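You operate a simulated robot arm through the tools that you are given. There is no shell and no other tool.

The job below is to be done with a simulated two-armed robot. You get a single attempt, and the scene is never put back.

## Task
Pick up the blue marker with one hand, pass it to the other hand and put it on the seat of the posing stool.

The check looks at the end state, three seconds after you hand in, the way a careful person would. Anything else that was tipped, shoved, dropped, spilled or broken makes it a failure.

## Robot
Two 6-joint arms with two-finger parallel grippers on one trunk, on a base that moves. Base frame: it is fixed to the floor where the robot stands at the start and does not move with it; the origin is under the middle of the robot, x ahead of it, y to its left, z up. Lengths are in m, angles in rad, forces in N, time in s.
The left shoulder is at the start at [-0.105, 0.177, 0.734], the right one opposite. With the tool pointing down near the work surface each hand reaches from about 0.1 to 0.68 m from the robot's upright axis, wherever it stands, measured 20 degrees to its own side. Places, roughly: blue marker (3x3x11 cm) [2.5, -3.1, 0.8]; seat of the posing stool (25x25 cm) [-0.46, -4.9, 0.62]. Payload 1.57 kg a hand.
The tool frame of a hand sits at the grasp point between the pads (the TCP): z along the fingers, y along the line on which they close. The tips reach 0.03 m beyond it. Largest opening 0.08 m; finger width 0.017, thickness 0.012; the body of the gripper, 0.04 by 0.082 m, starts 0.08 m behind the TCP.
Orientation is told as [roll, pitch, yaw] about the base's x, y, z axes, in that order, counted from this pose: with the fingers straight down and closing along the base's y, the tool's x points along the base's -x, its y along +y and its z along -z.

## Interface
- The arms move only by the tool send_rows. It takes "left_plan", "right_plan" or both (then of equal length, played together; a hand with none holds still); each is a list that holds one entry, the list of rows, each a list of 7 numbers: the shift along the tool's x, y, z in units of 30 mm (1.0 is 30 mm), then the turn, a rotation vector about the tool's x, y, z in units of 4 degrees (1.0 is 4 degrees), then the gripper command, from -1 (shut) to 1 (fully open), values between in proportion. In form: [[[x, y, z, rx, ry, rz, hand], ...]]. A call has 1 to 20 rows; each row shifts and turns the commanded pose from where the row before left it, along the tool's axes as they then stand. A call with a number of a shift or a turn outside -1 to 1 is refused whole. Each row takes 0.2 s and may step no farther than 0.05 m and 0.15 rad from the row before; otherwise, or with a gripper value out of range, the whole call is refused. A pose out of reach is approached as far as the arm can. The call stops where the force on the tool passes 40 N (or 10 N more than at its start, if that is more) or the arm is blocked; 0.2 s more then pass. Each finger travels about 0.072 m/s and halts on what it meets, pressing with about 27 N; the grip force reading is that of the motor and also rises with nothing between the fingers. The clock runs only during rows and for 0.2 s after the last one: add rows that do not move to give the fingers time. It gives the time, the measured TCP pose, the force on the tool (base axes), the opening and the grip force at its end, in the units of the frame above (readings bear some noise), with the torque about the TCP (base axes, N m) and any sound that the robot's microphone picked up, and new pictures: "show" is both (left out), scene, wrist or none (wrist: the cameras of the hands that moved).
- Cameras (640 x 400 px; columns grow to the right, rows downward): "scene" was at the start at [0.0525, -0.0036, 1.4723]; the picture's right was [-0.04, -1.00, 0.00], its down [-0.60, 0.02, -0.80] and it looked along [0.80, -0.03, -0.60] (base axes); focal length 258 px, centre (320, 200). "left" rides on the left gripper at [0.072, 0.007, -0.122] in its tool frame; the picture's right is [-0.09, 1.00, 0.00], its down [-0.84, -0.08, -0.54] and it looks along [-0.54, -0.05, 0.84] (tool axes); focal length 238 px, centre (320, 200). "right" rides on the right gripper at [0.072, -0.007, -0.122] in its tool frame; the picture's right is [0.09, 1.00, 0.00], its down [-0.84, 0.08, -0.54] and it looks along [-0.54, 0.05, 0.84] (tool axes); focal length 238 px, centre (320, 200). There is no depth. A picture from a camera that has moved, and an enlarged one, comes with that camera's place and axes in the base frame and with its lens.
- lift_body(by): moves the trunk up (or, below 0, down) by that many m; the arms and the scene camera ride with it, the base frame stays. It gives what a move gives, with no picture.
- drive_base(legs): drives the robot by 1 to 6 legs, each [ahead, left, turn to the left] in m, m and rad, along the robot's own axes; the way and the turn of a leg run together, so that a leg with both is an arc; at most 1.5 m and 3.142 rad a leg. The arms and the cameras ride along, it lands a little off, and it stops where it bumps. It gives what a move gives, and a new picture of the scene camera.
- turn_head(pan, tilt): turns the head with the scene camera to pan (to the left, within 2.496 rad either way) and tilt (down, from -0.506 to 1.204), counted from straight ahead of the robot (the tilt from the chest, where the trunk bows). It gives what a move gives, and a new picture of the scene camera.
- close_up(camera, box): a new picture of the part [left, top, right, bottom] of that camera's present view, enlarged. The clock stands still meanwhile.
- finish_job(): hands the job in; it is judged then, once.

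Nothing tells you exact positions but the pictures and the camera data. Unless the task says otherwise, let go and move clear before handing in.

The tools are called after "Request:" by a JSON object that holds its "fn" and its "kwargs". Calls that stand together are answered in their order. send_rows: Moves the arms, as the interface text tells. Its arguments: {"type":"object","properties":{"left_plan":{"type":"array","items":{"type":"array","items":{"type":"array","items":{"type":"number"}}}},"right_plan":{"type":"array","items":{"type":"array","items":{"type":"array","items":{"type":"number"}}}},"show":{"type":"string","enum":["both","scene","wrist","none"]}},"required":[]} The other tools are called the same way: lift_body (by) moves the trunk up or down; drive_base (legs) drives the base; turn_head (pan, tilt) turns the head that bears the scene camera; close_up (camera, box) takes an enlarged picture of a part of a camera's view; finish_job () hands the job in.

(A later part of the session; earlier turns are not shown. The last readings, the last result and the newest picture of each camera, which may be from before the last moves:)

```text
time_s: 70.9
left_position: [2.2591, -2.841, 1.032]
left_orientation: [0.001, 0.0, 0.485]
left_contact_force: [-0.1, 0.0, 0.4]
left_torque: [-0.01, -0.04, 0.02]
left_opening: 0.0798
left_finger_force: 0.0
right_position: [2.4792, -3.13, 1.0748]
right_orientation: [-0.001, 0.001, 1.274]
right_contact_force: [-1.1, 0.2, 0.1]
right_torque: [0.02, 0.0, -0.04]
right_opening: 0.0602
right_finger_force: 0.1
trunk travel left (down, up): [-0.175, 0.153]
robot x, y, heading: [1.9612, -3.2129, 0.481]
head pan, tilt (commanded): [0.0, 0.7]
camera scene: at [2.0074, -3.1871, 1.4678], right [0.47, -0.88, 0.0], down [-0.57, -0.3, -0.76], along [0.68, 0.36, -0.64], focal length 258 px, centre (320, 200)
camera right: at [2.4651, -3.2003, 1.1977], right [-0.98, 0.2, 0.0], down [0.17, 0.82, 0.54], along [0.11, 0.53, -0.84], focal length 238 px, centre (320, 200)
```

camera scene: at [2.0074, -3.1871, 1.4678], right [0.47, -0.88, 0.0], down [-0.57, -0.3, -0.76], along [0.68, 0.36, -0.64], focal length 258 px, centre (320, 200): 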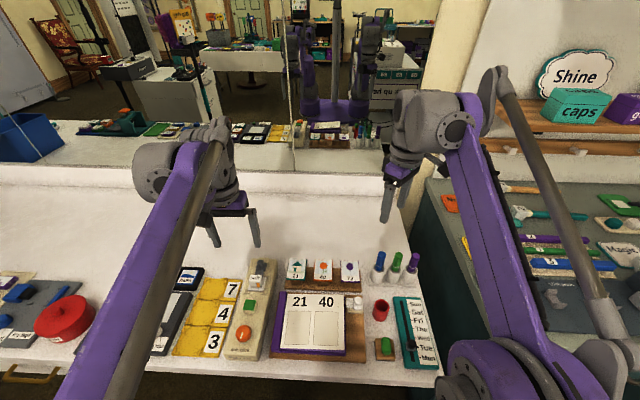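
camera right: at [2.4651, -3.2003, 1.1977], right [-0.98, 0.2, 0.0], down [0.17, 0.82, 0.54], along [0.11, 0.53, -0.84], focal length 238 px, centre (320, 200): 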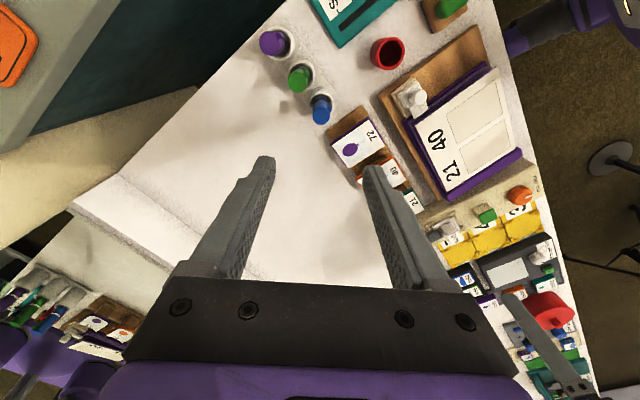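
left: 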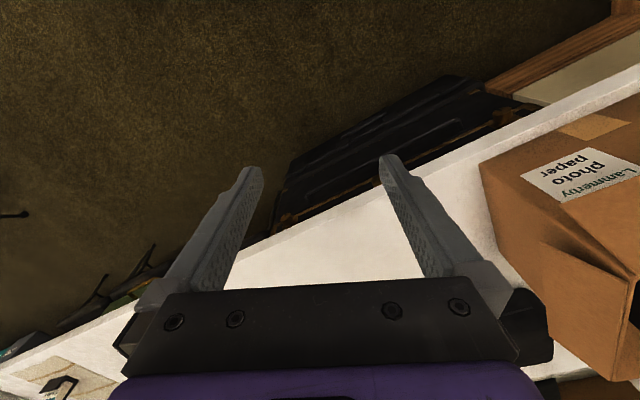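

The hand is now above the marker at (2.479, -3.130, 1.075). I zoom with the wrist camera to check alignment before descending.

Request:
{"fn": "close_up", "kwargs": {"camera": "right", "box": [256, 40, 384, 120]}}

Request:
{"fn": "close_up", "kwargs": {"camera": "scene", "box": [348, 185, 428, 285]}}

```text
5.00 times, centred on (320, 80) of right
camera zoom: at [2.4651, -3.2003, 1.1977], right [-0.98, 0.2, 0.0], down [0.17, 0.82, 0.54], along [0.11, 0.53, -0.84], focal length 1192 px, centre (320, 800)
```

zoom: 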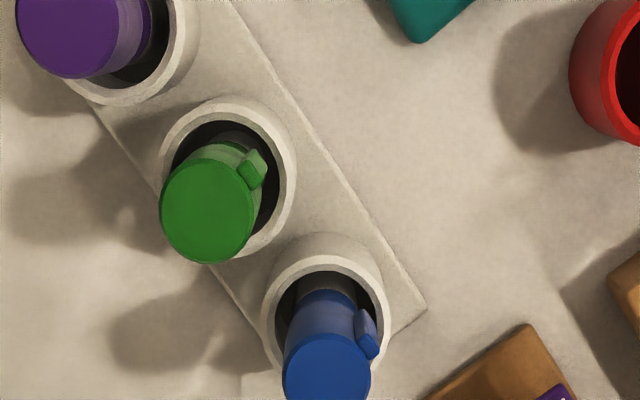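

```text
4.00 times, centred on (388, 235) of scene
camera zoom: at [2.0074, -3.1871, 1.4678], right [0.47, -0.88, 0.0], down [-0.57, -0.3, -0.76], along [0.68, 0.36, -0.64], focal length 1033 px, centre (48, 60)
```

zoom: 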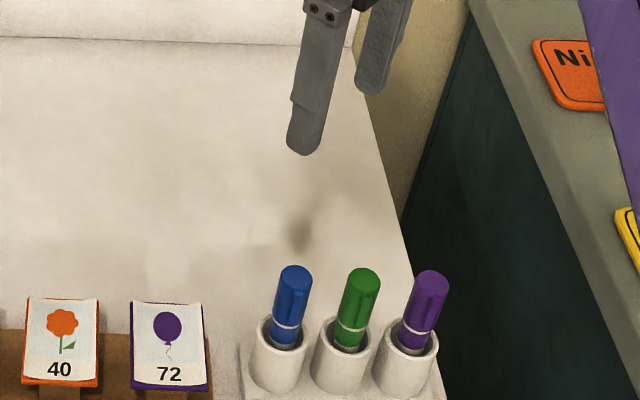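

The clip turns out to point back-left, right under one finger at this yaw, so I rotate the hand by 90° the other way (yaw ≈ -0.30) so the pads close beside the clip.

Request:
{"fn": "send_rows", "kwargs": {"right_plan": [[[0, 0, 0, 0, 0, 1, 0.5], [0, 0, 0, 0, 0, 1, 0.5], [0, 0, 0, 0, 0, 1, 0.5], [0, 0, 0, 0, 0, 1, 0.5], [0, 0, 0, 0, 0, 1, 0.5], [0, 0, 0, 0, 0, 1, 0.5], [0, 0, 0, 0, 0, 1, 0.5], [0, 0, 0, 0, 0, 1, 0.5], [0, 0, 0, 0, 0, 1, 0.5], [0, 0, 0, 0, 0, 1, 0.5], [0, 0, 0, 0, 0, 1, 0.5], [0, 0, 0, 0, 0, 1, 0.5], [0, 0, 0, 0, 0, 1, 0.5], [0, 0, 0, 0, 0, 1, 0.5], [0, 0, 0, 0, 0, 1, 0.5], [0, 0, 0, 0, 0, 1, 0.5], [0, 0, 0, 0, 0, 1, 0.5], [0, 0, 0, 0, 0, 1, 0.5], [0, 0, 0, 0, 0, 1, 0.5], [0, 0, 0, 0, 0, 1, 0.5]]], "show": "none"}}

Request:
{"fn": "send_rows", "kwargs": {"right_plan": [[[0, 0, 0, 0, 0, 0.9, 0.5], [0, 0, 0, 0, 0, 0.9, 0.5], [0, 0, 0, 0, 0, 0.75, 0.5], [0, 0, 0, 0, 0, 0, 0.5]]], "show": "both"}}

Request:
{"fn": "close_up", "kwargs": {"camera": "right", "box": [256, 60, 384, 140]}}

```text
time_s: 75.1
left_position: [2.2595, -2.8404, 1.0307]
left_orientation: [0.0, 0.002, 0.485]
left_contact_force: [0.7, -0.9, -0.1]
left_torque: [-0.04, 0.04, 0.0]
left_opening: 0.08
left_finger_force: 0.0
right_position: [2.4794, -3.13, 1.075]
right_orientation: [0.0, -0.001, -0.123]
right_contact_force: [0.6, 0.6, 0.1]
right_torque: [-0.04, 0.0, 0.0]
right_opening: 0.06
right_finger_force: 0.0
trunk travel left (down, up): [-0.175, 0.153]
robot x, y, heading: [1.9647, -3.2059, 0.483]
head pan, tilt (commanded): [0.0, 0.7]
```

```text
time_s: 76.1
left_position: [2.2594, -2.8405, 1.0319]
left_orientation: [0.001, 0.001, 0.485]
left_contact_force: [-0.5, 0.4, 0.9]
left_torque: [0.01, 0.03, 0.01]
left_opening: 0.0799
left_finger_force: 0.0
right_position: [2.4805, -3.1286, 1.0748]
right_orientation: [-0.001, 0.001, -0.302]
right_contact_force: [0.0, 1.3, 0.1]
right_torque: [0.01, -0.05, -0.01]
right_opening: 0.06
right_finger_force: 0.1
trunk travel left (down, up): [-0.175, 0.153]
robot x, y, heading: [1.9616, -3.2101, 0.484]
head pan, tilt (commanded): [0.0, 0.7]
camera scene: at [2.0074, -3.1871, 1.4678], right [0.47, -0.88, 0.0], down [-0.57, -0.3, -0.76], along [0.68, 0.36, -0.64], focal length 258 px, centre (320, 200)
camera right: at [2.4085, -3.1146, 1.197], right [0.21, 0.98, 0.0], down [0.82, -0.18, 0.54], along [0.53, -0.11, -0.84], focal length 238 px, centre (320, 200)
```

scene: 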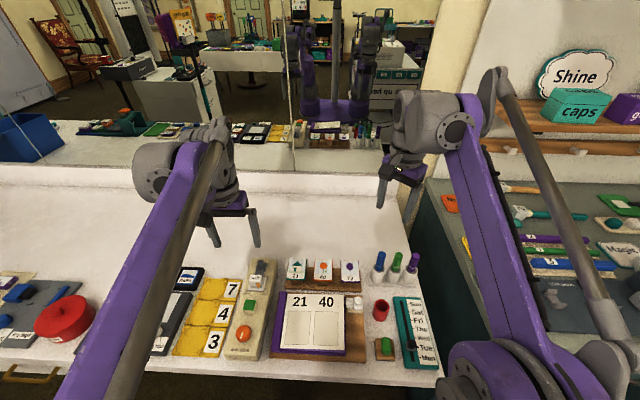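
right: 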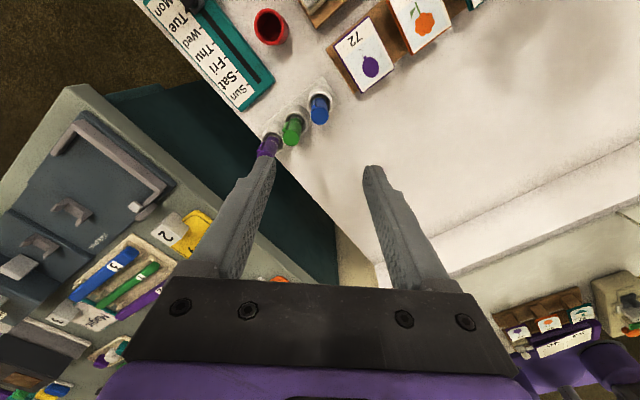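

```text
5.00 times, centred on (320, 100) of right
camera zoom: at [2.4085, -3.1146, 1.197], right [0.21, 0.98, 0.0], down [0.82, -0.18, 0.54], along [0.53, -0.11, -0.84], focal length 1192 px, centre (320, 700)
```

zoom: 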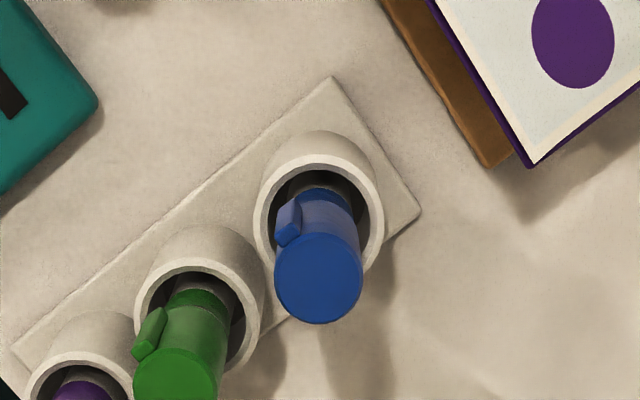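

The clip in fact faces me, about 50° off the finger line at this yaw, which is fine. Marker top reads (2.477, -3.130), the TCP is within 4 mm; I descend until the tips just straddle the cap and look again.

Request:
{"fn": "send_rows", "kwargs": {"right_plan": [[[0.1, -0.07, 0.9, 0, 0, 0, 0.5], [0, 0, 0.9, 0, 0, 0, 0.5], [0, 0, 0.9, 0, 0, 0, 0.5], [0, 0, 0.9, 0, 0, 0, 0.5], [0, 0, 0.85, 0, 0, 0, 0.5], [0, 0, 0.85, 0, 0, 0, 0.5], [0, 0, 0, 0, 0, 0, 0.5]]], "show": "both"}}

Request:
{"fn": "close_up", "kwargs": {"camera": "right", "box": [240, 100, 400, 200]}}

Request:
{"fn": "close_up", "kwargs": {"camera": "scene", "box": [340, 220, 436, 280]}}

```text
time_s: 77.7
left_position: [2.2594, -2.8403, 1.0318]
left_orientation: [0.0, 0.0, 0.485]
left_contact_force: [-0.5, -0.9, 0.6]
left_torque: [0.01, -0.02, 0.0]
left_opening: 0.0799
left_finger_force: 0.1
right_position: [2.4762, -3.1305, 0.916]
right_orientation: [0.001, 0.001, -0.302]
right_contact_force: [-0.9, -0.6, 1.5]
right_torque: [-0.02, -0.02, 0.01]
right_opening: 0.06
right_finger_force: 0.0
trunk travel left (down, up): [-0.175, 0.153]
robot x, y, heading: [1.9594, -3.2062, 0.484]
head pan, tilt (commanded): [0.0, 0.7]
camera scene: at [2.0073, -3.1872, 1.4679], right [0.47, -0.88, 0.0], down [-0.57, -0.3, -0.77], along [0.68, 0.36, -0.64], focal length 258 px, centre (320, 200)
camera right: at [2.4061, -3.1163, 1.038], right [0.21, 0.98, 0.0], down [0.82, -0.17, 0.54], along [0.53, -0.11, -0.84], focal length 238 px, centre (320, 200)
```

scene: 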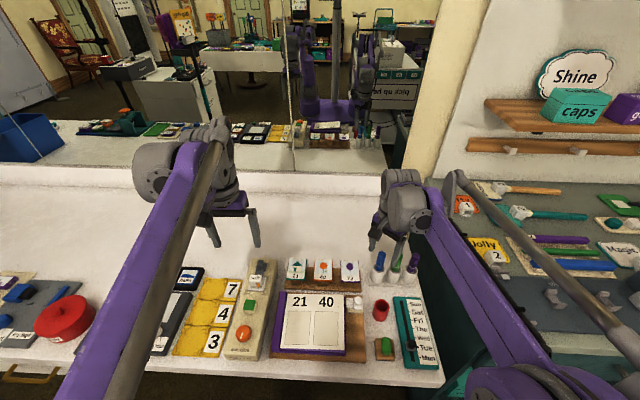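
right: 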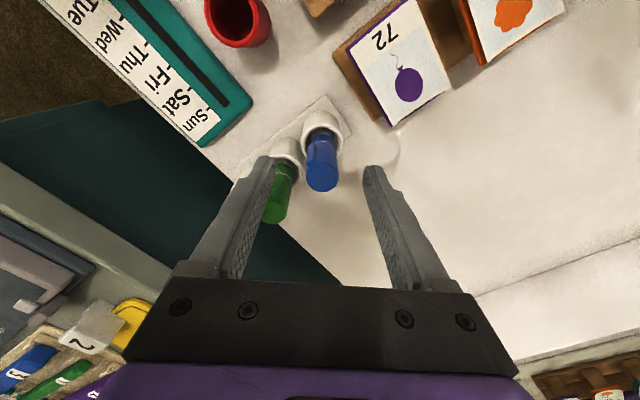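

```text
4.00 times, centred on (320, 150) of right
camera zoom: at [2.4061, -3.1163, 1.038], right [0.21, 0.98, 0.0], down [0.82, -0.17, 0.54], along [0.53, -0.11, -0.84], focal length 953 px, centre (320, 400)
```

zoom: 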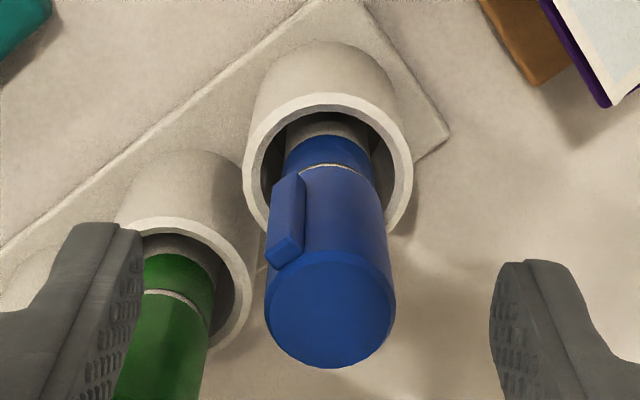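

```text
6.67 times, centred on (388, 250) of scene
camera zoom: at [2.0073, -3.1872, 1.4679], right [0.47, -0.88, 0.0], down [-0.57, -0.3, -0.77], along [0.68, 0.36, -0.64], focal length 1722 px, centre (-133, -133)
```

zoom: 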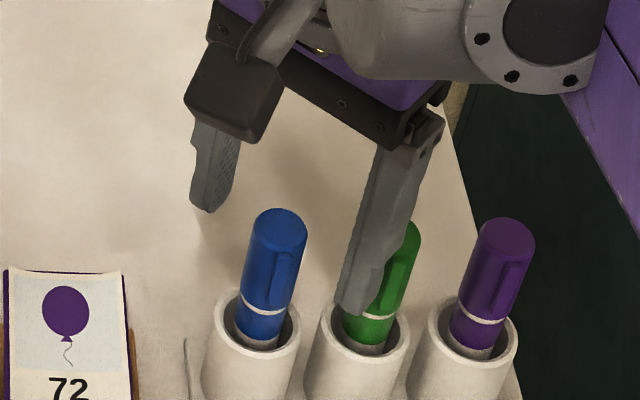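

The cap is centred between the fingers, clearance to green looks sound. I lower another 3 cm so the tips stop about 1 cm above the cup rim, then check forces before closing.

Request:
{"fn": "send_rows", "kwargs": {"right_plan": [[[0, 0, 0.52, 0, 0, 0, 0.5], [0, 0, 0.52, 0, 0, 0, 0.5], [0, 0, 0, 0, 0, 0, 0.5]]], "show": "wrist"}}

Request:
{"fn": "close_up", "kwargs": {"camera": "scene", "box": [340, 220, 436, 280]}}

```text
time_s: 78.5
left_position: [2.2585, -2.8414, 1.0326]
left_orientation: [-0.001, 0.0, 0.485]
left_contact_force: [-0.5, -0.5, -0.6]
left_torque: [0.01, 0.03, 0.01]
left_opening: 0.0798
left_finger_force: 0.1
right_position: [2.4742, -3.1312, 0.8857]
right_orientation: [0.0, -0.001, -0.304]
right_contact_force: [0.1, 0.2, 0.2]
right_torque: [0.0, 0.0, 0.01]
right_opening: 0.0601
right_finger_force: 0.0
trunk travel left (down, up): [-0.175, 0.153]
robot x, y, heading: [1.9592, -3.2092, 0.486]
head pan, tilt (commanded): [0.0, 0.7]
camera right: at [2.4044, -3.1163, 1.0072], right [0.21, 0.98, 0.0], down [0.82, -0.17, 0.54], along [0.53, -0.11, -0.84], focal length 238 px, centre (320, 200)
```

right: 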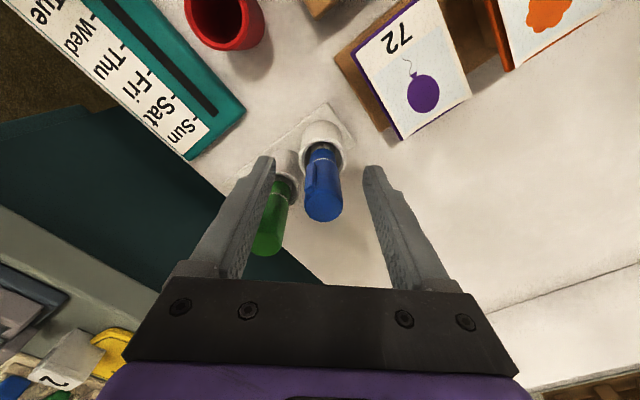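

```text
6.67 times, centred on (388, 250) of scene
camera zoom: at [2.0074, -3.1872, 1.4679], right [0.47, -0.88, 0.0], down [-0.57, -0.3, -0.77], along [0.68, 0.36, -0.64], focal length 1722 px, centre (-133, -133)
```

zoom: 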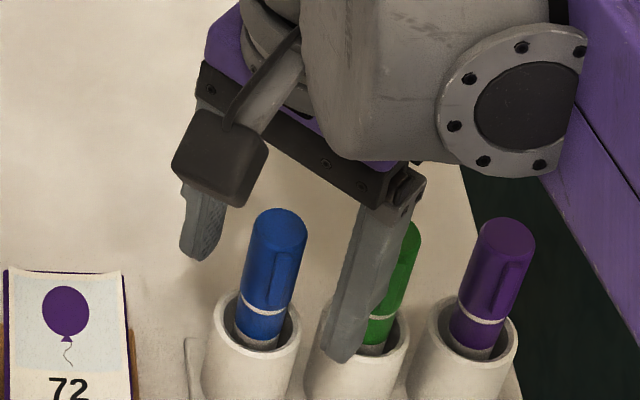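

Everything clear with no contact force. Closing the right gripper on the cap now.

Request:
{"fn": "send_rows", "kwargs": {"right_plan": [[[0, 0, 0, 0, 0, 0, 0.0], [0, 0, 0, 0, 0, 0, -0.5], [0, 0, 0, 0, 0, 0, -1], [0, 0, 0, 0, 0, 0, -1], [0, 0, 0, 0, 0, 0, -1]]], "show": "wrist"}}

Request:
{"fn": "close_up", "kwargs": {"camera": "scene", "box": [340, 220, 436, 280]}}

```text
time_s: 79.7
left_position: [2.2595, -2.8409, 1.0317]
left_orientation: [-0.001, 0.0, 0.485]
left_contact_force: [-0.1, -0.2, -0.6]
left_torque: [0.01, 0.03, -0.01]
left_opening: 0.0803
left_finger_force: 0.0
right_position: [2.4753, -3.132, 0.8853]
right_orientation: [0.0, -0.002, -0.302]
right_contact_force: [0.6, -0.2, -0.5]
right_torque: [0.02, -0.01, 0.01]
right_opening: 0.0205
right_finger_force: 27.1
trunk travel left (down, up): [-0.175, 0.153]
robot x, y, heading: [1.965, -3.2079, 0.489]
head pan, tilt (commanded): [0.0, 0.7]
camera right: at [2.4044, -3.1164, 1.0074], right [0.21, 0.98, 0.0], down [0.82, -0.17, 0.54], along [0.53, -0.11, -0.84], focal length 238 px, centre (320, 200)
```

right: 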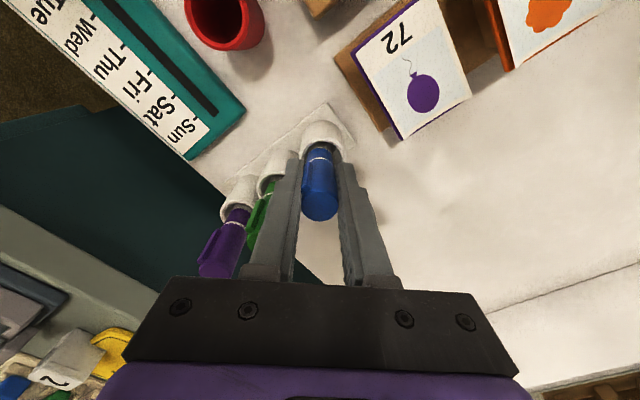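

```text
6.67 times, centred on (388, 250) of scene
camera zoom: at [2.0074, -3.1871, 1.4678], right [0.47, -0.88, 0.0], down [-0.57, -0.3, -0.76], along [0.68, 0.36, -0.64], focal length 1722 px, centre (-133, -133)
```

zoom: 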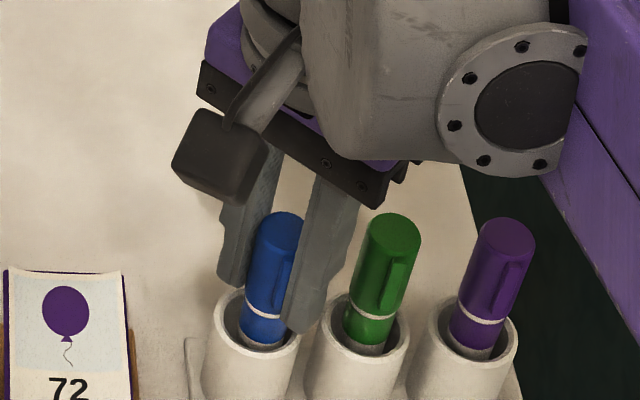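

The grip reads 20.5 mm with firm force: the blue marker is held. Lifting straight up, slowly at first.

Request:
{"fn": "send_rows", "kwargs": {"right_plan": [[[0, 0, -0.3, 0, 0, 0, -1], [0, 0, -0.5, 0, 0, 0, -1], [0, 0, -0.5, 0, 0, 0, -1], [0, 0, -0.6, 0, 0, 0, -1], [0, 0, -0.7, 0, 0, 0, -1], [0, 0, -0.7, 0, 0, 0, -1], [0, 0, -0.8, 0, 0, 0, -1], [0, 0, -0.8, 0, 0, 0, -1], [0, 0, -0.8, 0, 0, 0, -1], [0, 0, 0, 0, 0, 0, -1]]], "show": "both"}}

Request:
{"fn": "close_up", "kwargs": {"camera": "scene", "box": [340, 170, 452, 282]}}

```text
time_s: 81.9
left_position: [2.2591, -2.8419, 1.031]
left_orientation: [-0.001, 0.001, 0.485]
left_contact_force: [0.0, 0.8, 0.8]
left_torque: [0.0, 0.01, 0.01]
left_opening: 0.0795
left_finger_force: 0.0
right_position: [2.4758, -3.1279, 1.0548]
right_orientation: [0.0, -0.001, -0.302]
right_contact_force: [0.5, -0.1, -0.2]
right_torque: [0.01, 0.01, 0.02]
right_opening: 0.0201
right_finger_force: 26.8
trunk travel left (down, up): [-0.175, 0.153]
robot x, y, heading: [1.9626, -3.2105, 0.487]
head pan, tilt (commanded): [0.0, 0.7]
camera scene: at [2.0074, -3.1872, 1.4678], right [0.47, -0.88, 0.0], down [-0.57, -0.3, -0.77], along [0.68, 0.36, -0.64], focal length 258 px, centre (320, 200)
camera right: at [2.405, -3.113, 1.1776], right [0.21, 0.98, 0.0], down [0.82, -0.17, 0.54], along [0.53, -0.11, -0.84], focal length 238 px, centre (320, 200)
```

scene: 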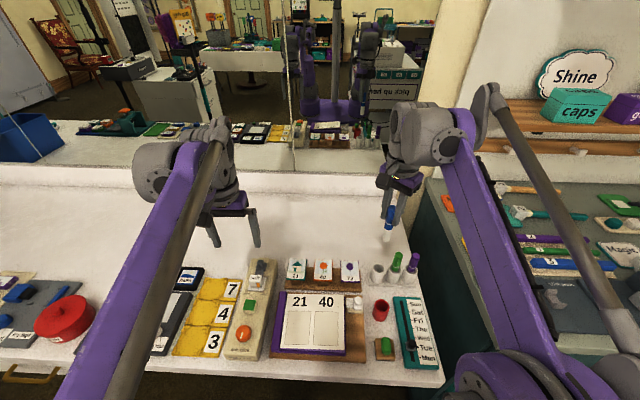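
right: 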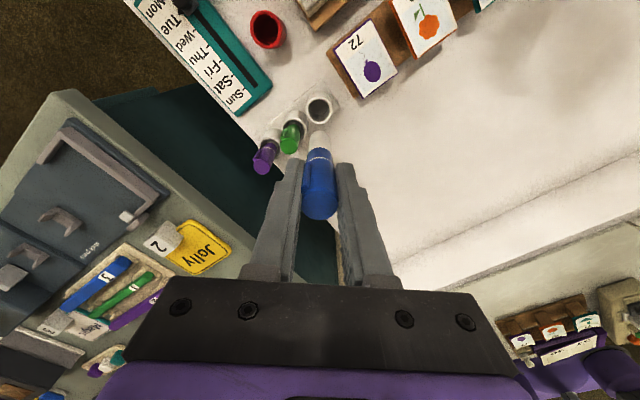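

```text
3.57 times, centred on (396, 226) of scene
camera zoom: at [2.0074, -3.1872, 1.4678], right [0.47, -0.88, 0.0], down [-0.57, -0.3, -0.77], along [0.68, 0.36, -0.64], focal length 923 px, centre (49, 107)
```

zoom: 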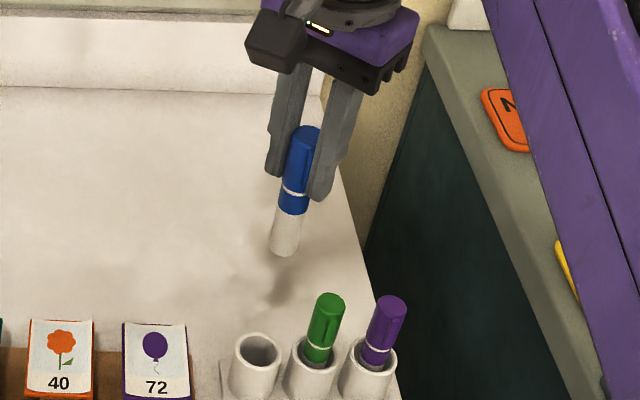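

The marker is out of its cup and held vertically by the right hand; the holder and other markers are undisturbed. I back off 0.3 m from the counter to have free room for the hand-over.

Request:
{"fn": "drive_base", "kwargs": {"legs": [[-0.3, 0, 0]]}}

```text
time_s: 83.9
left_position: [1.997, -2.9805, 1.0321]
left_orientation: [0.001, -0.001, 0.481]
left_contact_force: [-0.4, -0.6, 0.4]
left_torque: [0.01, 0.0, 0.04]
left_opening: 0.08
left_finger_force: 0.0
right_position: [2.2111, -3.2686, 1.0557]
right_orientation: [0.001, 0.001, -0.305]
right_contact_force: [0.5, -0.4, -1.0]
right_torque: [0.0, -0.02, 0.02]
right_opening: 0.0203
right_finger_force: 27.5
trunk travel left (down, up): [-0.175, 0.153]
robot x, y, heading: [1.6964, -3.348, 0.48]
head pan, tilt (commanded): [0.0, 0.7]
camera scene: at [1.7423, -3.3266, 1.4679], right [0.46, -0.89, 0.0], down [-0.57, -0.3, -0.77], along [0.68, 0.35, -0.64], focal length 258 px, centre (320, 200)
```

scene: 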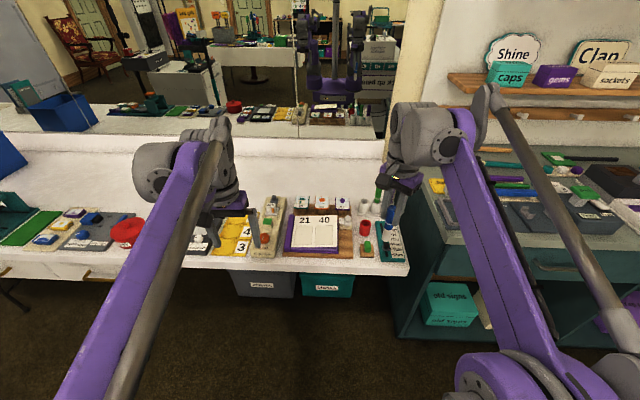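

I now turn the right hand back to my heading, then start tilting it so the marker will lie horizontally pointing to my left.

Request:
{"fn": "send_rows", "kwargs": {"right_plan": [[[0, 0, 0, 0, 0, -0.94, -1], [0, 0, 0, 0, 0, -0.94, -1], [0, 0, 0, 0, 0, -0.94, -1], [0, 0, 0, 0, 0, -0.94, -1], [0, 0, 0, 0, 0, -0.94, -1], [0, 0, 0, 0, 0, -0.94, -1], [0, 0, 0, 0, 0, -0.94, -1], [0, 0, 0, 0, 0, -0.94, -1], [0, 0, 0, 0, 0, -0.94, -1], [0, 0, 0, 0, 0, -0.94, -1], [0, 0, 0, 0, 0, -0.94, -1], [0, 0, 0, 0, 0, -0.94, -1], [0, 0, 0, -0.9, 0, 0, -1], [0, 0, 0, -0.9, 0, 0, -1], [0, 0, 0, -0.9, 0, 0, -1], [0, 0, 0, -0.9, 0, 0, -1], [0, 0, 0, -0.9, 0, 0, -1], [0, 0, 0, -0.9, 0, 0, -1], [0, 0, 0, -0.9, 0, 0, -1], [0, 0, 0, -0.9, 0, 0, -1]]], "show": "scene"}}

```text
time_s: 88.1
left_position: [1.9964, -2.9801, 1.0328]
left_orientation: [0.0, 0.0, 0.481]
left_contact_force: [0.2, -0.1, 0.1]
left_torque: [0.02, 0.0, -0.03]
left_opening: 0.0799
left_finger_force: 0.0
right_position: [2.2108, -3.2685, 1.0552]
right_orientation: [0.503, 0.001, 0.484]
right_contact_force: [0.0, -0.4, -0.4]
right_torque: [0.03, 0.0, 0.01]
right_opening: 0.0202
right_finger_force: 27.2
trunk travel left (down, up): [-0.175, 0.153]
robot x, y, heading: [1.6943, -3.3485, 0.487]
head pan, tilt (commanded): [0.0, 0.7]
camera scene: at [1.743, -3.3265, 1.4678], right [0.46, -0.89, 0.0], down [-0.57, -0.3, -0.76], along [0.68, 0.35, -0.64], focal length 258 px, centre (320, 200)
```

scene: 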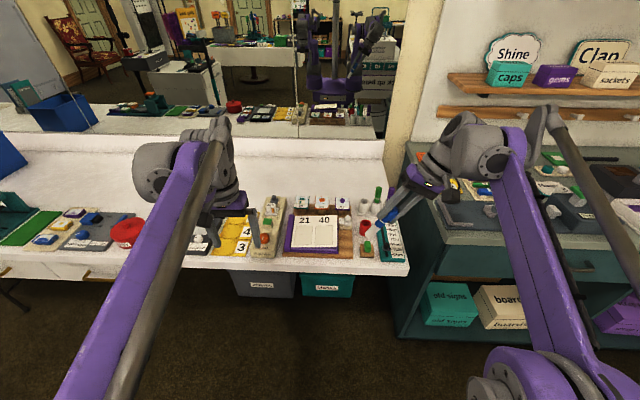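

The tilt works as planned; I continue to horizontal while drawing the hand slightly toward me.

Request:
{"fn": "send_rows", "kwargs": {"right_plan": [[[0.17, 0, 0, -0.9, 0, 0, -1], [0.17, 0, 0, -0.9, 0, 0, -1], [0.17, 0, 0, -0.9, 0, 0, -1], [0.17, 0, 0, -0.9, 0, 0, -1], [0.17, 0, 0, -0.9, 0, 0, -1], [0.17, 0, 0, -0.9, 0, 0, -1], [0.17, 0, 0, -0.9, 0, 0, -1], [0.17, 0, 0, -0.9, 0, 0, -1], [0.17, 0, 0, -0.9, 0, 0, -1], [0.17, 0, 0, -0.9, 0, 0, -1], [0.17, 0, 0, -0.9, 0, 0, -1], [0.17, 0, 0, -0.9, 0, 0, -1], [0.17, 0, 0, -0.9, 0, 0, -1], [0.17, 0, 0, -0.9, 0, 0, -1], [0.17, 0, 0, -0.9, 0, 0, -1], [0.17, 0, 0, -0.9, 0, 0, -1], [0.17, 0, 0, -0.9, 0, 0, -1], [0, 0, 0, 0, 0, 0, -1]]], "show": "both"}}

```text
time_s: 91.9
left_position: [1.9963, -2.9803, 1.0311]
left_orientation: [0.0, 0.0, 0.481]
left_contact_force: [0.2, 0.5, -0.3]
left_torque: [-0.01, 0.01, 0.02]
left_opening: 0.08
left_finger_force: 0.1
right_position: [2.1345, -3.3078, 1.0549]
right_orientation: [1.571, 0.002, 0.476]
right_contact_force: [0.8, 0.6, -0.4]
right_torque: [0.0, 0.02, 0.0]
right_opening: 0.0203
right_finger_force: 27.6
trunk travel left (down, up): [-0.175, 0.153]
robot x, y, heading: [1.6996, -3.3479, 0.482]
head pan, tilt (commanded): [0.0, 0.7]
camera scene: at [1.7429, -3.3263, 1.4678], right [0.46, -0.89, 0.0], down [-0.57, -0.3, -0.76], along [0.68, 0.35, -0.64], focal length 258 px, centre (320, 200)
camera right: at [2.1265, -3.4488, 1.0488], right [-0.08, -0.04, 1.0], down [0.99, -0.1, 0.08], along [0.09, 0.99, 0.05], focal length 238 px, centre (320, 200)
```

scene: 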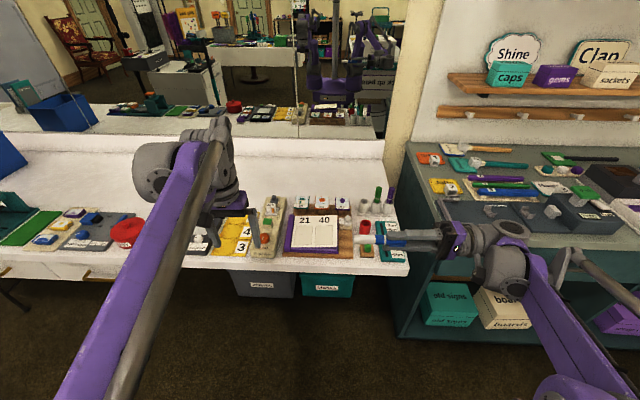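
right: 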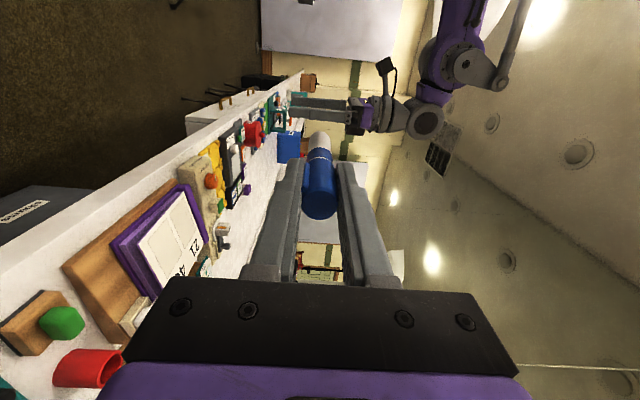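

The marker is now horizontal, white end pointing to my left. I bring the right hand toward the middle while raising the left hand and beginning to rotate it so it can grip the white body from above.

Request:
{"fn": "send_rows", "kwargs": {"right_plan": [[[0, 0, 0.83, 0, 0, 0, -1], [0, 0, 0.83, 0, 0, 0, -1], [0, 0, 0.83, 0, 0, 0, -1], [0, 0, 0.83, 0, 0, 0, -1], [0, 0, 0, 0, 0, 0, -1], [0, 0, 0, 0, 0, 0, -1], [0, 0, 0, 0, 0, 0, -1], [0, 0, 0, 0, 0, 0, -1], [0, 0, 0, 0, 0, 0, -1], [0, 0, 0, 0, 0, 0, -1], [0, 0, 0, 0, 0, 0, -1], [0, 0, 0, 0, 0, 0, -1], [0, 0, 0, 0, 0, 0, -1], [0, 0, 0, 0, 0, 0, -1], [0, 0, 0, 0, 0, 0, -1], [0, 0, 0, 0, 0, 0, -1], [0, 0, 0, 0, 0, 0, -1], [0, 0, 0, 0, 0, 0, -1], [0, 0, 0, 0, 0, 0, -1], [0, 0, 0, 0, 0, 0, -1]]], "left_plan": [[[0, 0, -1, 0, 0, 0, 0.5], [0, 0, -1, 0, 0, 0, 0.5], [0, 0, -1, 0, 0, 0, 0.5], [0, 0, -1, 0, 0, 0, 0.5], [0, 0, 0, 0, 0, 1, 0.5], [0, 0, 0, 0, 0, 1, 0.5], [0, 0, 0, 0, 0, 1, 0.5], [0, 0, 0, 0, 0, 1, 0.5], [0, 0, 0, 0, 0, 1, 0.5], [0, 0, 0, 0, 0, 1, 0.5], [0, 0, 0, 0, 0, 1, 0.5], [0, 0, 0, 0, 0, 1, 0.5], [0, 0, 0, 0, 0, 1, 0.5], [0, 0, 0, 0, 0, 1, 0.5], [0, 0, 0, 0, 0, 1, 0.5], [0, 0, 0, 0, 0, 1, 0.5], [0, 0, 0, 0, 0, 1, 0.5], [0, 0, 0, 0, 0, 1, 0.5], [0, 0, 0, 0, 0, 1, 0.5], [0, 0, 0, 0, 0, 1, 0.5]]], "show": "scene"}}

Request:
{"fn": "send_rows", "kwargs": {"left_plan": [[[0, 0, 0, 0, 0, 1, 0.5], [0, 0, 0, 0, 0, 1, 0.5], [0, 0, 0, 0, 0, 1, 0.5], [0, 0, 0, 0, 0, 1, 0.5], [0, 0, 0, 0, 0, 1, 0.5], [0, 0, 0, 0, 0, 1, 0.5], [0, 0, 0, 0, 0, 0.5, 0.5], [0, 0, 0, 0, 0, 0, 0.5]]], "show": "both"}}

```text
time_s: 96.1
left_position: [1.9958, -2.9802, 1.1512]
left_orientation: [0.001, 0.0, -0.638]
left_contact_force: [-0.6, -0.3, 0.4]
left_torque: [0.0, 0.04, 0.0]
left_opening: 0.0599
left_finger_force: 0.1
right_position: [2.0892, -3.2178, 1.054]
right_orientation: [1.57, -0.001, 0.483]
right_contact_force: [-0.2, -0.1, 0.1]
right_torque: [-0.01, -0.03, 0.01]
right_opening: 0.0197
right_finger_force: 27.2
trunk travel left (down, up): [-0.175, 0.153]
robot x, y, heading: [1.6982, -3.3481, 0.481]
head pan, tilt (commanded): [0.0, 0.7]
camera scene: at [1.7429, -3.3263, 1.4678], right [0.46, -0.89, 0.0], down [-0.57, -0.3, -0.76], along [0.68, 0.35, -0.64], focal length 258 px, centre (320, 200)
```

scene: 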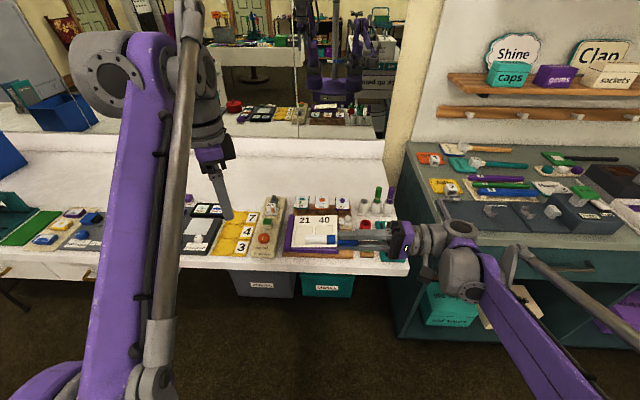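

```text
time_s: 97.9
left_position: [1.9962, -2.9805, 1.1527]
left_orientation: [0.0, 0.0, -1.088]
left_contact_force: [-0.2, -0.2, 0.2]
left_torque: [0.02, 0.01, 0.01]
left_opening: 0.0599
left_finger_force: 0.0
right_position: [2.0899, -3.2169, 1.0545]
right_orientation: [1.571, -0.001, 0.484]
right_contact_force: [-0.7, 0.6, 0.0]
right_torque: [-0.02, -0.03, 0.0]
right_opening: 0.02
right_finger_force: 27.3
trunk travel left (down, up): [-0.175, 0.153]
robot x, y, heading: [1.6992, -3.3504, 0.481]
head pan, tilt (commanded): [0.0, 0.7]
camera scene: at [1.7428, -3.3263, 1.4678], right [0.46, -0.89, 0.0], down [-0.57, -0.3, -0.76], along [0.68, 0.35, -0.64], focal length 258 px, centre (320, 200)
camera left: at [1.9684, -2.9134, 1.2747], right [0.93, 0.38, 0.0], down [0.32, -0.78, 0.54], along [0.21, -0.5, -0.84], focal length 238 px, centre (320, 200)
```

scene: 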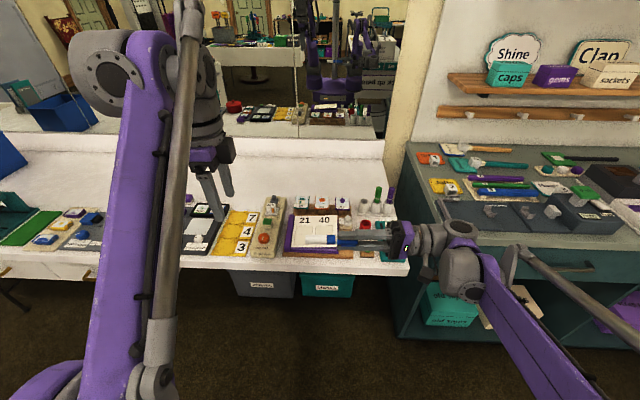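
left: 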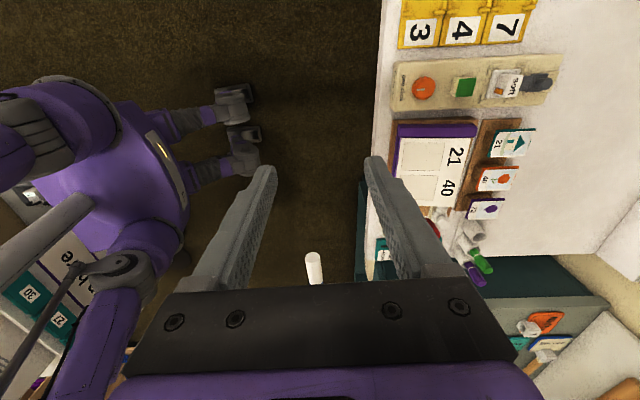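

Both hands are positioned: marker white part at about (2.061, -3.162, 1.055). I move the left hand over it, staying 6 cm above.

Request:
{"fn": "send_rows", "kwargs": {"left_plan": [[[-0.909, -0.127, 0, 0, 0, 0, 0.5], [-0.909, -0.127, 0, 0, 0, 0, 0.5], [-0.909, -0.127, 0, 0, 0, 0, 0.5], [-0.909, -0.127, 0, 0, 0, 0, 0.5], [-0.909, -0.127, 0, 0, 0, 0, 0.5], [-0.909, -0.127, 0, 0, 0, 0, 0.5], [-0.909, -0.127, 0, 0, 0, 0, 0.5], [0, 0, 0, 0, 0, 0, 0.5]]], "show": "both"}}

Request:
{"fn": "close_up", "kwargs": {"camera": "scene", "box": [260, 160, 420, 260]}}

```text
time_s: 99.7
left_position: [2.0588, -3.1608, 1.1511]
left_orientation: [0.001, -0.001, -1.088]
left_contact_force: [-0.7, 0.4, 1.0]
left_torque: [0.02, 0.02, -0.04]
left_opening: 0.06
left_finger_force: 0.0
right_position: [2.0889, -3.2175, 1.0535]
right_orientation: [1.571, -0.001, 0.483]
right_contact_force: [-0.3, -0.2, -0.7]
right_torque: [-0.02, 0.0, -0.03]
right_opening: 0.02
right_finger_force: 27.0
trunk travel left (down, up): [-0.175, 0.153]
robot x, y, heading: [1.6985, -3.3504, 0.485]
head pan, tilt (commanded): [0.0, 0.7]
camera scene: at [1.7426, -3.326, 1.4678], right [0.46, -0.89, 0.0], down [-0.57, -0.3, -0.77], along [0.68, 0.35, -0.64], focal length 258 px, centre (320, 200)
camera left: at [2.0326, -3.0942, 1.2726], right [0.92, 0.38, 0.0], down [0.32, -0.78, 0.54], along [0.21, -0.5, -0.84], focal length 238 px, centre (320, 200)
```

scene: 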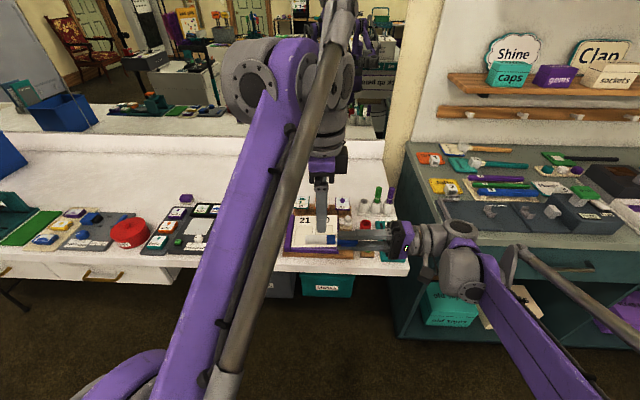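
left: 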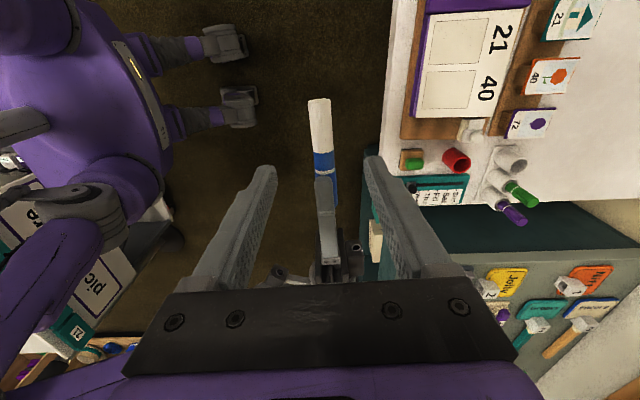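

```text
4.00 times, centred on (340, 210) of scene
camera zoom: at [1.7426, -3.326, 1.4678], right [0.46, -0.89, 0.0], down [-0.57, -0.3, -0.77], along [0.68, 0.35, -0.64], focal length 1033 px, centre (240, 160)
```

zoom: 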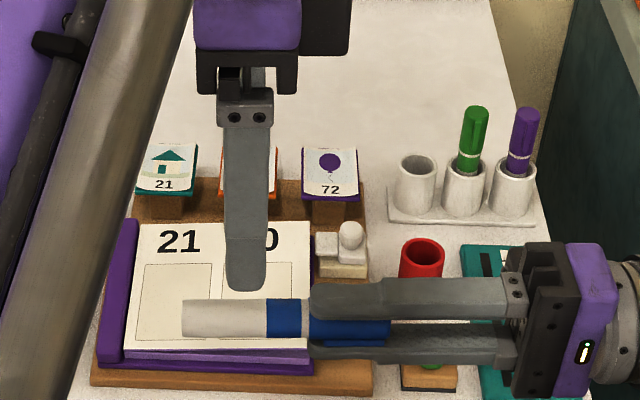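

The left fingers straddle the white body, 2.5 cm clear of the right fingertips. Descending 8 cm so the marker sits near the left fingertips.

Request:
{"fn": "send_rows", "kwargs": {"left_plan": [[[0, 0, 0.8, 0, 0, 0, 0.5], [0, 0, 0.8, 0, 0, 0, 0.5], [0, 0, 0.6, 0, 0, 0, 0.5], [0, 0, 0.45, 0, 0, 0, 0.5], [0, 0, 0, 0, 0, 0, 0.5]]], "show": "both"}}

Request:
{"fn": "close_up", "kwargs": {"camera": "scene", "box": [260, 160, 420, 260]}}

Request:
{"fn": "close_up", "kwargs": {"camera": "right", "box": [220, 80, 420, 260]}}

```text
time_s: 100.9
left_position: [2.0605, -3.1629, 1.0717]
left_orientation: [-0.001, 0.001, -1.088]
left_contact_force: [0.7, 0.5, 0.9]
left_torque: [-0.02, -0.03, 0.03]
left_opening: 0.0601
left_finger_force: 0.0
right_position: [2.0892, -3.2173, 1.0528]
right_orientation: [1.571, 0.0, 0.484]
right_contact_force: [0.0, -0.3, 0.1]
right_torque: [0.0, -0.07, -0.02]
right_opening: 0.0202
right_finger_force: 26.9
trunk travel left (down, up): [-0.175, 0.153]
robot x, y, heading: [1.6994, -3.35, 0.485]
head pan, tilt (commanded): [0.0, 0.7]
camera scene: at [1.7428, -3.3263, 1.4679], right [0.46, -0.89, 0.0], down [-0.57, -0.3, -0.76], along [0.68, 0.35, -0.64], focal length 258 px, centre (320, 200)
camera left: at [2.0338, -3.096, 1.1944], right [0.92, 0.38, 0.0], down [0.32, -0.78, 0.54], along [0.21, -0.5, -0.84], focal length 238 px, centre (320, 200)
```

scene: 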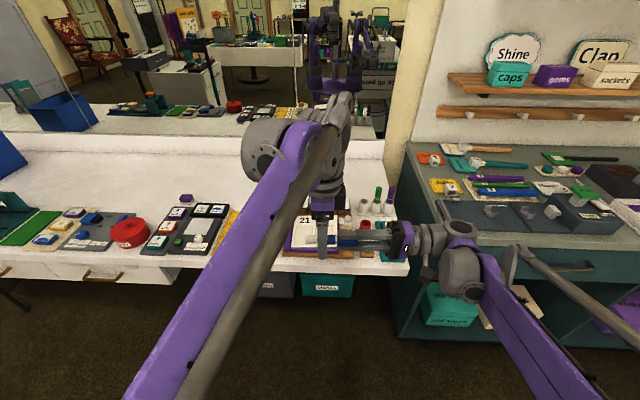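
left: 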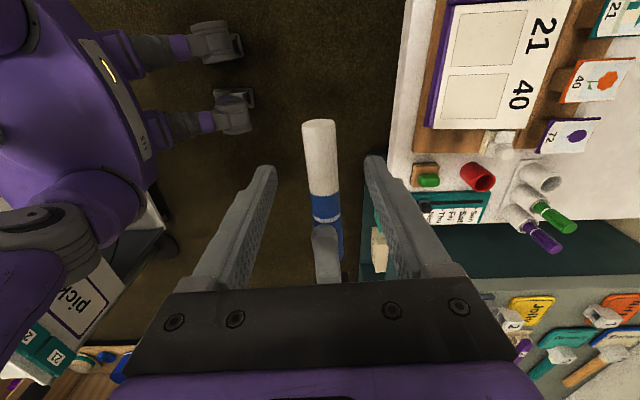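

```text
4.00 times, centred on (340, 210) of scene
camera zoom: at [1.7428, -3.3263, 1.4679], right [0.46, -0.89, 0.0], down [-0.57, -0.3, -0.76], along [0.68, 0.35, -0.64], focal length 1033 px, centre (240, 160)
```

zoom: 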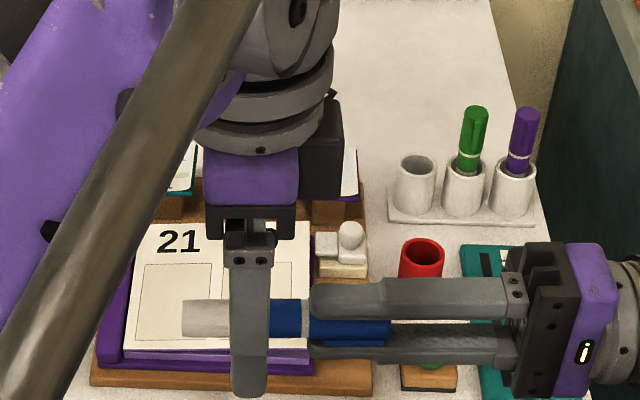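

```text
2.22 times, centred on (320, 170) of right
camera zoom: at [2.0822, -3.359, 1.0473], right [-0.08, -0.04, 1.0], down [0.99, -0.09, 0.08], along [0.09, 0.99, 0.05], focal length 530 px, centre (320, 267)
```

zoom: 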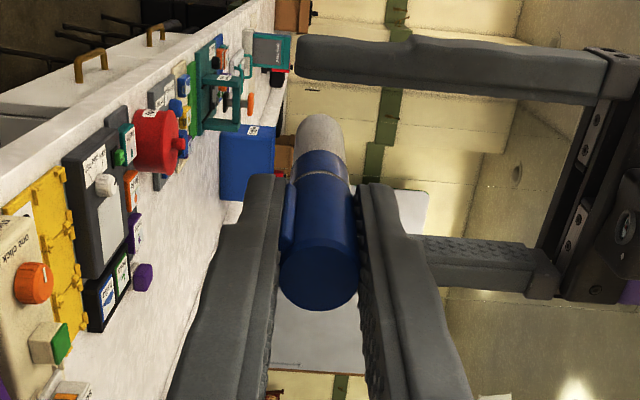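

The left fingertips straddle the marker flush with its underside, as intended. Closing the left gripper.

Request:
{"fn": "send_rows", "kwargs": {"left_plan": [[[0, 0, 0, 0, 0, 0, 0.0], [0, 0, 0, 0, 0, 0, -0.5], [0, 0, 0, 0, 0, 0, -1], [0, 0, 0, 0, 0, 0, -1], [0, 0, 0, 0, 0, 0, -1]]], "show": "wrist"}}

Request:
{"fn": "close_up", "kwargs": {"camera": "right", "box": [220, 80, 420, 260]}}

```text
time_s: 102.1
left_position: [2.0623, -3.1622, 1.0715]
left_orientation: [0.003, 0.0, -1.087]
left_contact_force: [14.3, 8.7, 0.5]
left_torque: [0.16, -0.29, 0.57]
left_opening: 0.0179
left_finger_force: 27.4
right_position: [2.088, -3.2169, 1.0529]
right_orientation: [1.571, 0.0, 0.485]
right_contact_force: [-15.5, -8.6, -0.5]
right_torque: [-0.05, 0.01, 0.53]
right_opening: 0.0201
right_finger_force: 26.9
trunk travel left (down, up): [-0.175, 0.153]
robot x, y, heading: [1.6979, -3.3536, 0.477]
head pan, tilt (commanded): [0.0, 0.7]
camera left: at [2.0341, -3.0957, 1.1945], right [0.92, 0.38, 0.0], down [0.32, -0.78, 0.54], along [0.21, -0.5, -0.84], focal length 238 px, centre (320, 200)
```

left: 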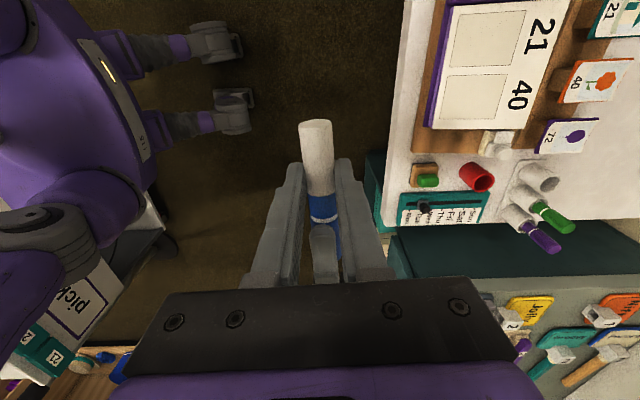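

```text
2.22 times, centred on (320, 170) of right
camera zoom: at [2.0819, -3.3592, 1.0472], right [-0.08, -0.04, 1.0], down [0.99, -0.09, 0.08], along [0.09, 1.0, 0.05], focal length 530 px, centre (320, 267)
```

zoom: 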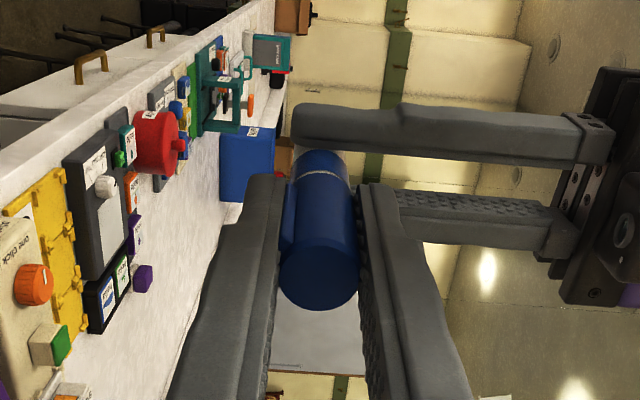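

The left hand grips the white body (17.9 mm), with about 16 N sideways tension between the hands. I relieve it by shifting the left hand ~2 mm forward before releasing with the right.

Request:
{"fn": "send_rows", "kwargs": {"left_plan": [[[0, 0.06, 0, 0, 0, 0, -1], [0, 0, 0, 0, 0, 0, -1]]], "show": "none"}}

```text
time_s: 102.7
left_position: [2.0643, -3.1615, 1.0722]
left_orientation: [-0.001, 0.0, -1.088]
left_contact_force: [8.9, 1.2, -1.4]
left_torque: [0.1, -0.12, 0.45]
left_opening: 0.0176
left_finger_force: 26.7
right_position: [2.0892, -3.2175, 1.0542]
right_orientation: [1.57, 0.0, 0.481]
right_contact_force: [-8.8, -0.9, 1.6]
right_torque: [-0.03, 0.0, 0.03]
right_opening: 0.0202
right_finger_force: 27.4
trunk travel left (down, up): [-0.175, 0.153]
robot x, y, heading: [1.696, -3.3497, 0.479]
head pan, tilt (commanded): [0.0, 0.7]
```

Request:
{"fn": "send_rows", "kwargs": {"left_plan": [[[-0.01, 0.05, 0, 0, 0, 0, -1], [0, 0, 0, 0, 0, 0, -1]]], "show": "none"}}

```text
time_s: 103.3
left_position: [2.0632, -3.1618, 1.0723]
left_orientation: [-0.002, 0.0, -1.09]
left_contact_force: [-2.6, -7.5, -4.4]
left_torque: [0.06, 0.18, 0.41]
left_opening: 0.0177
left_finger_force: 27.2
right_position: [2.0889, -3.2165, 1.054]
right_orientation: [1.572, -0.001, 0.48]
right_contact_force: [2.8, 7.9, 4.8]
right_torque: [0.05, 0.06, -0.77]
right_opening: 0.0201
right_finger_force: 27.6
trunk travel left (down, up): [-0.175, 0.153]
robot x, y, heading: [1.6972, -3.3468, 0.479]
head pan, tilt (commanded): [0.0, 0.7]
```

The tension is small now. I open the right gripper while the left keeps hold.

Request:
{"fn": "send_rows", "kwargs": {"right_plan": [[[0, 0, 0, 0, 0, 0, -0.4], [0, 0, 0, 0, 0, 0, -0.2], [0, 0, 0, 0, 0, 0, 0.1], [0, 0, 0, 0, 0, 0, 0.4], [0, 0, 0, 0, 0, 0, 0.4]]], "left_plan": [[[0, 0, 0, 0, 0, 0, -1], [0, 0, 0, 0, 0, 0, -1], [0, 0, 0, 0, 0, 0, -1], [0, 0, 0, 0, 0, 0, -1], [0, 0, 0, 0, 0, 0, -1]]], "show": "wrist"}}

Request:
{"fn": "close_up", "kwargs": {"camera": "scene", "box": [260, 160, 420, 260]}}

```text
time_s: 104.5
left_position: [2.0645, -3.161, 1.0724]
left_orientation: [0.002, 0.0, -1.091]
left_contact_force: [-0.1, 0.5, 0.4]
left_torque: [0.0, -0.03, 0.0]
left_opening: 0.0175
left_finger_force: 27.0
right_position: [2.0882, -3.2174, 1.0545]
right_orientation: [1.57, 0.0, 0.485]
right_contact_force: [0.0, -0.1, 0.1]
right_torque: [0.0, 0.02, 0.01]
right_opening: 0.0558
right_finger_force: 0.0
trunk travel left (down, up): [-0.175, 0.153]
robot x, y, heading: [1.698, -3.345, 0.478]
head pan, tilt (commanded): [0.0, 0.7]
camera right: at [2.0822, -3.359, 1.0473], right [-0.08, -0.04, 1.0], down [0.99, -0.09, 0.08], along [0.09, 0.99, 0.05], focal length 238 px, centre (320, 200)
camera left: at [2.037, -3.0941, 1.1949], right [0.92, 0.38, 0.0], down [0.32, -0.78, 0.54], along [0.21, -0.5, -0.84], focal length 238 px, centre (320, 200)
```

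right: 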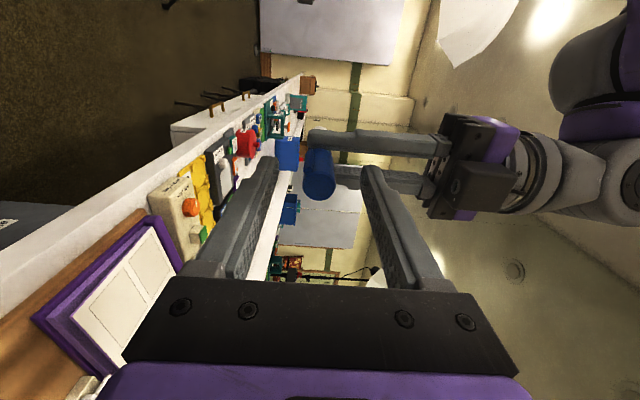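
left: 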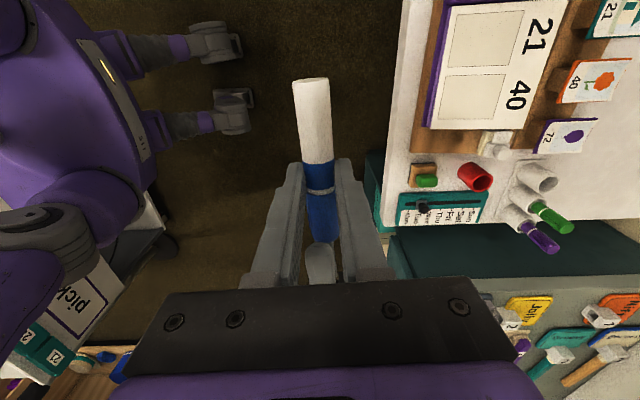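

```text
4.00 times, centred on (340, 210) of scene
camera zoom: at [1.7428, -3.3263, 1.4678], right [0.46, -0.89, 0.0], down [-0.57, -0.3, -0.76], along [0.68, 0.35, -0.64], focal length 1033 px, centre (240, 160)
```

zoom: 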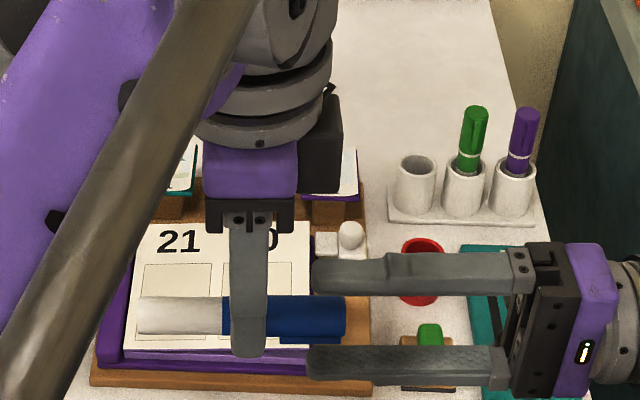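

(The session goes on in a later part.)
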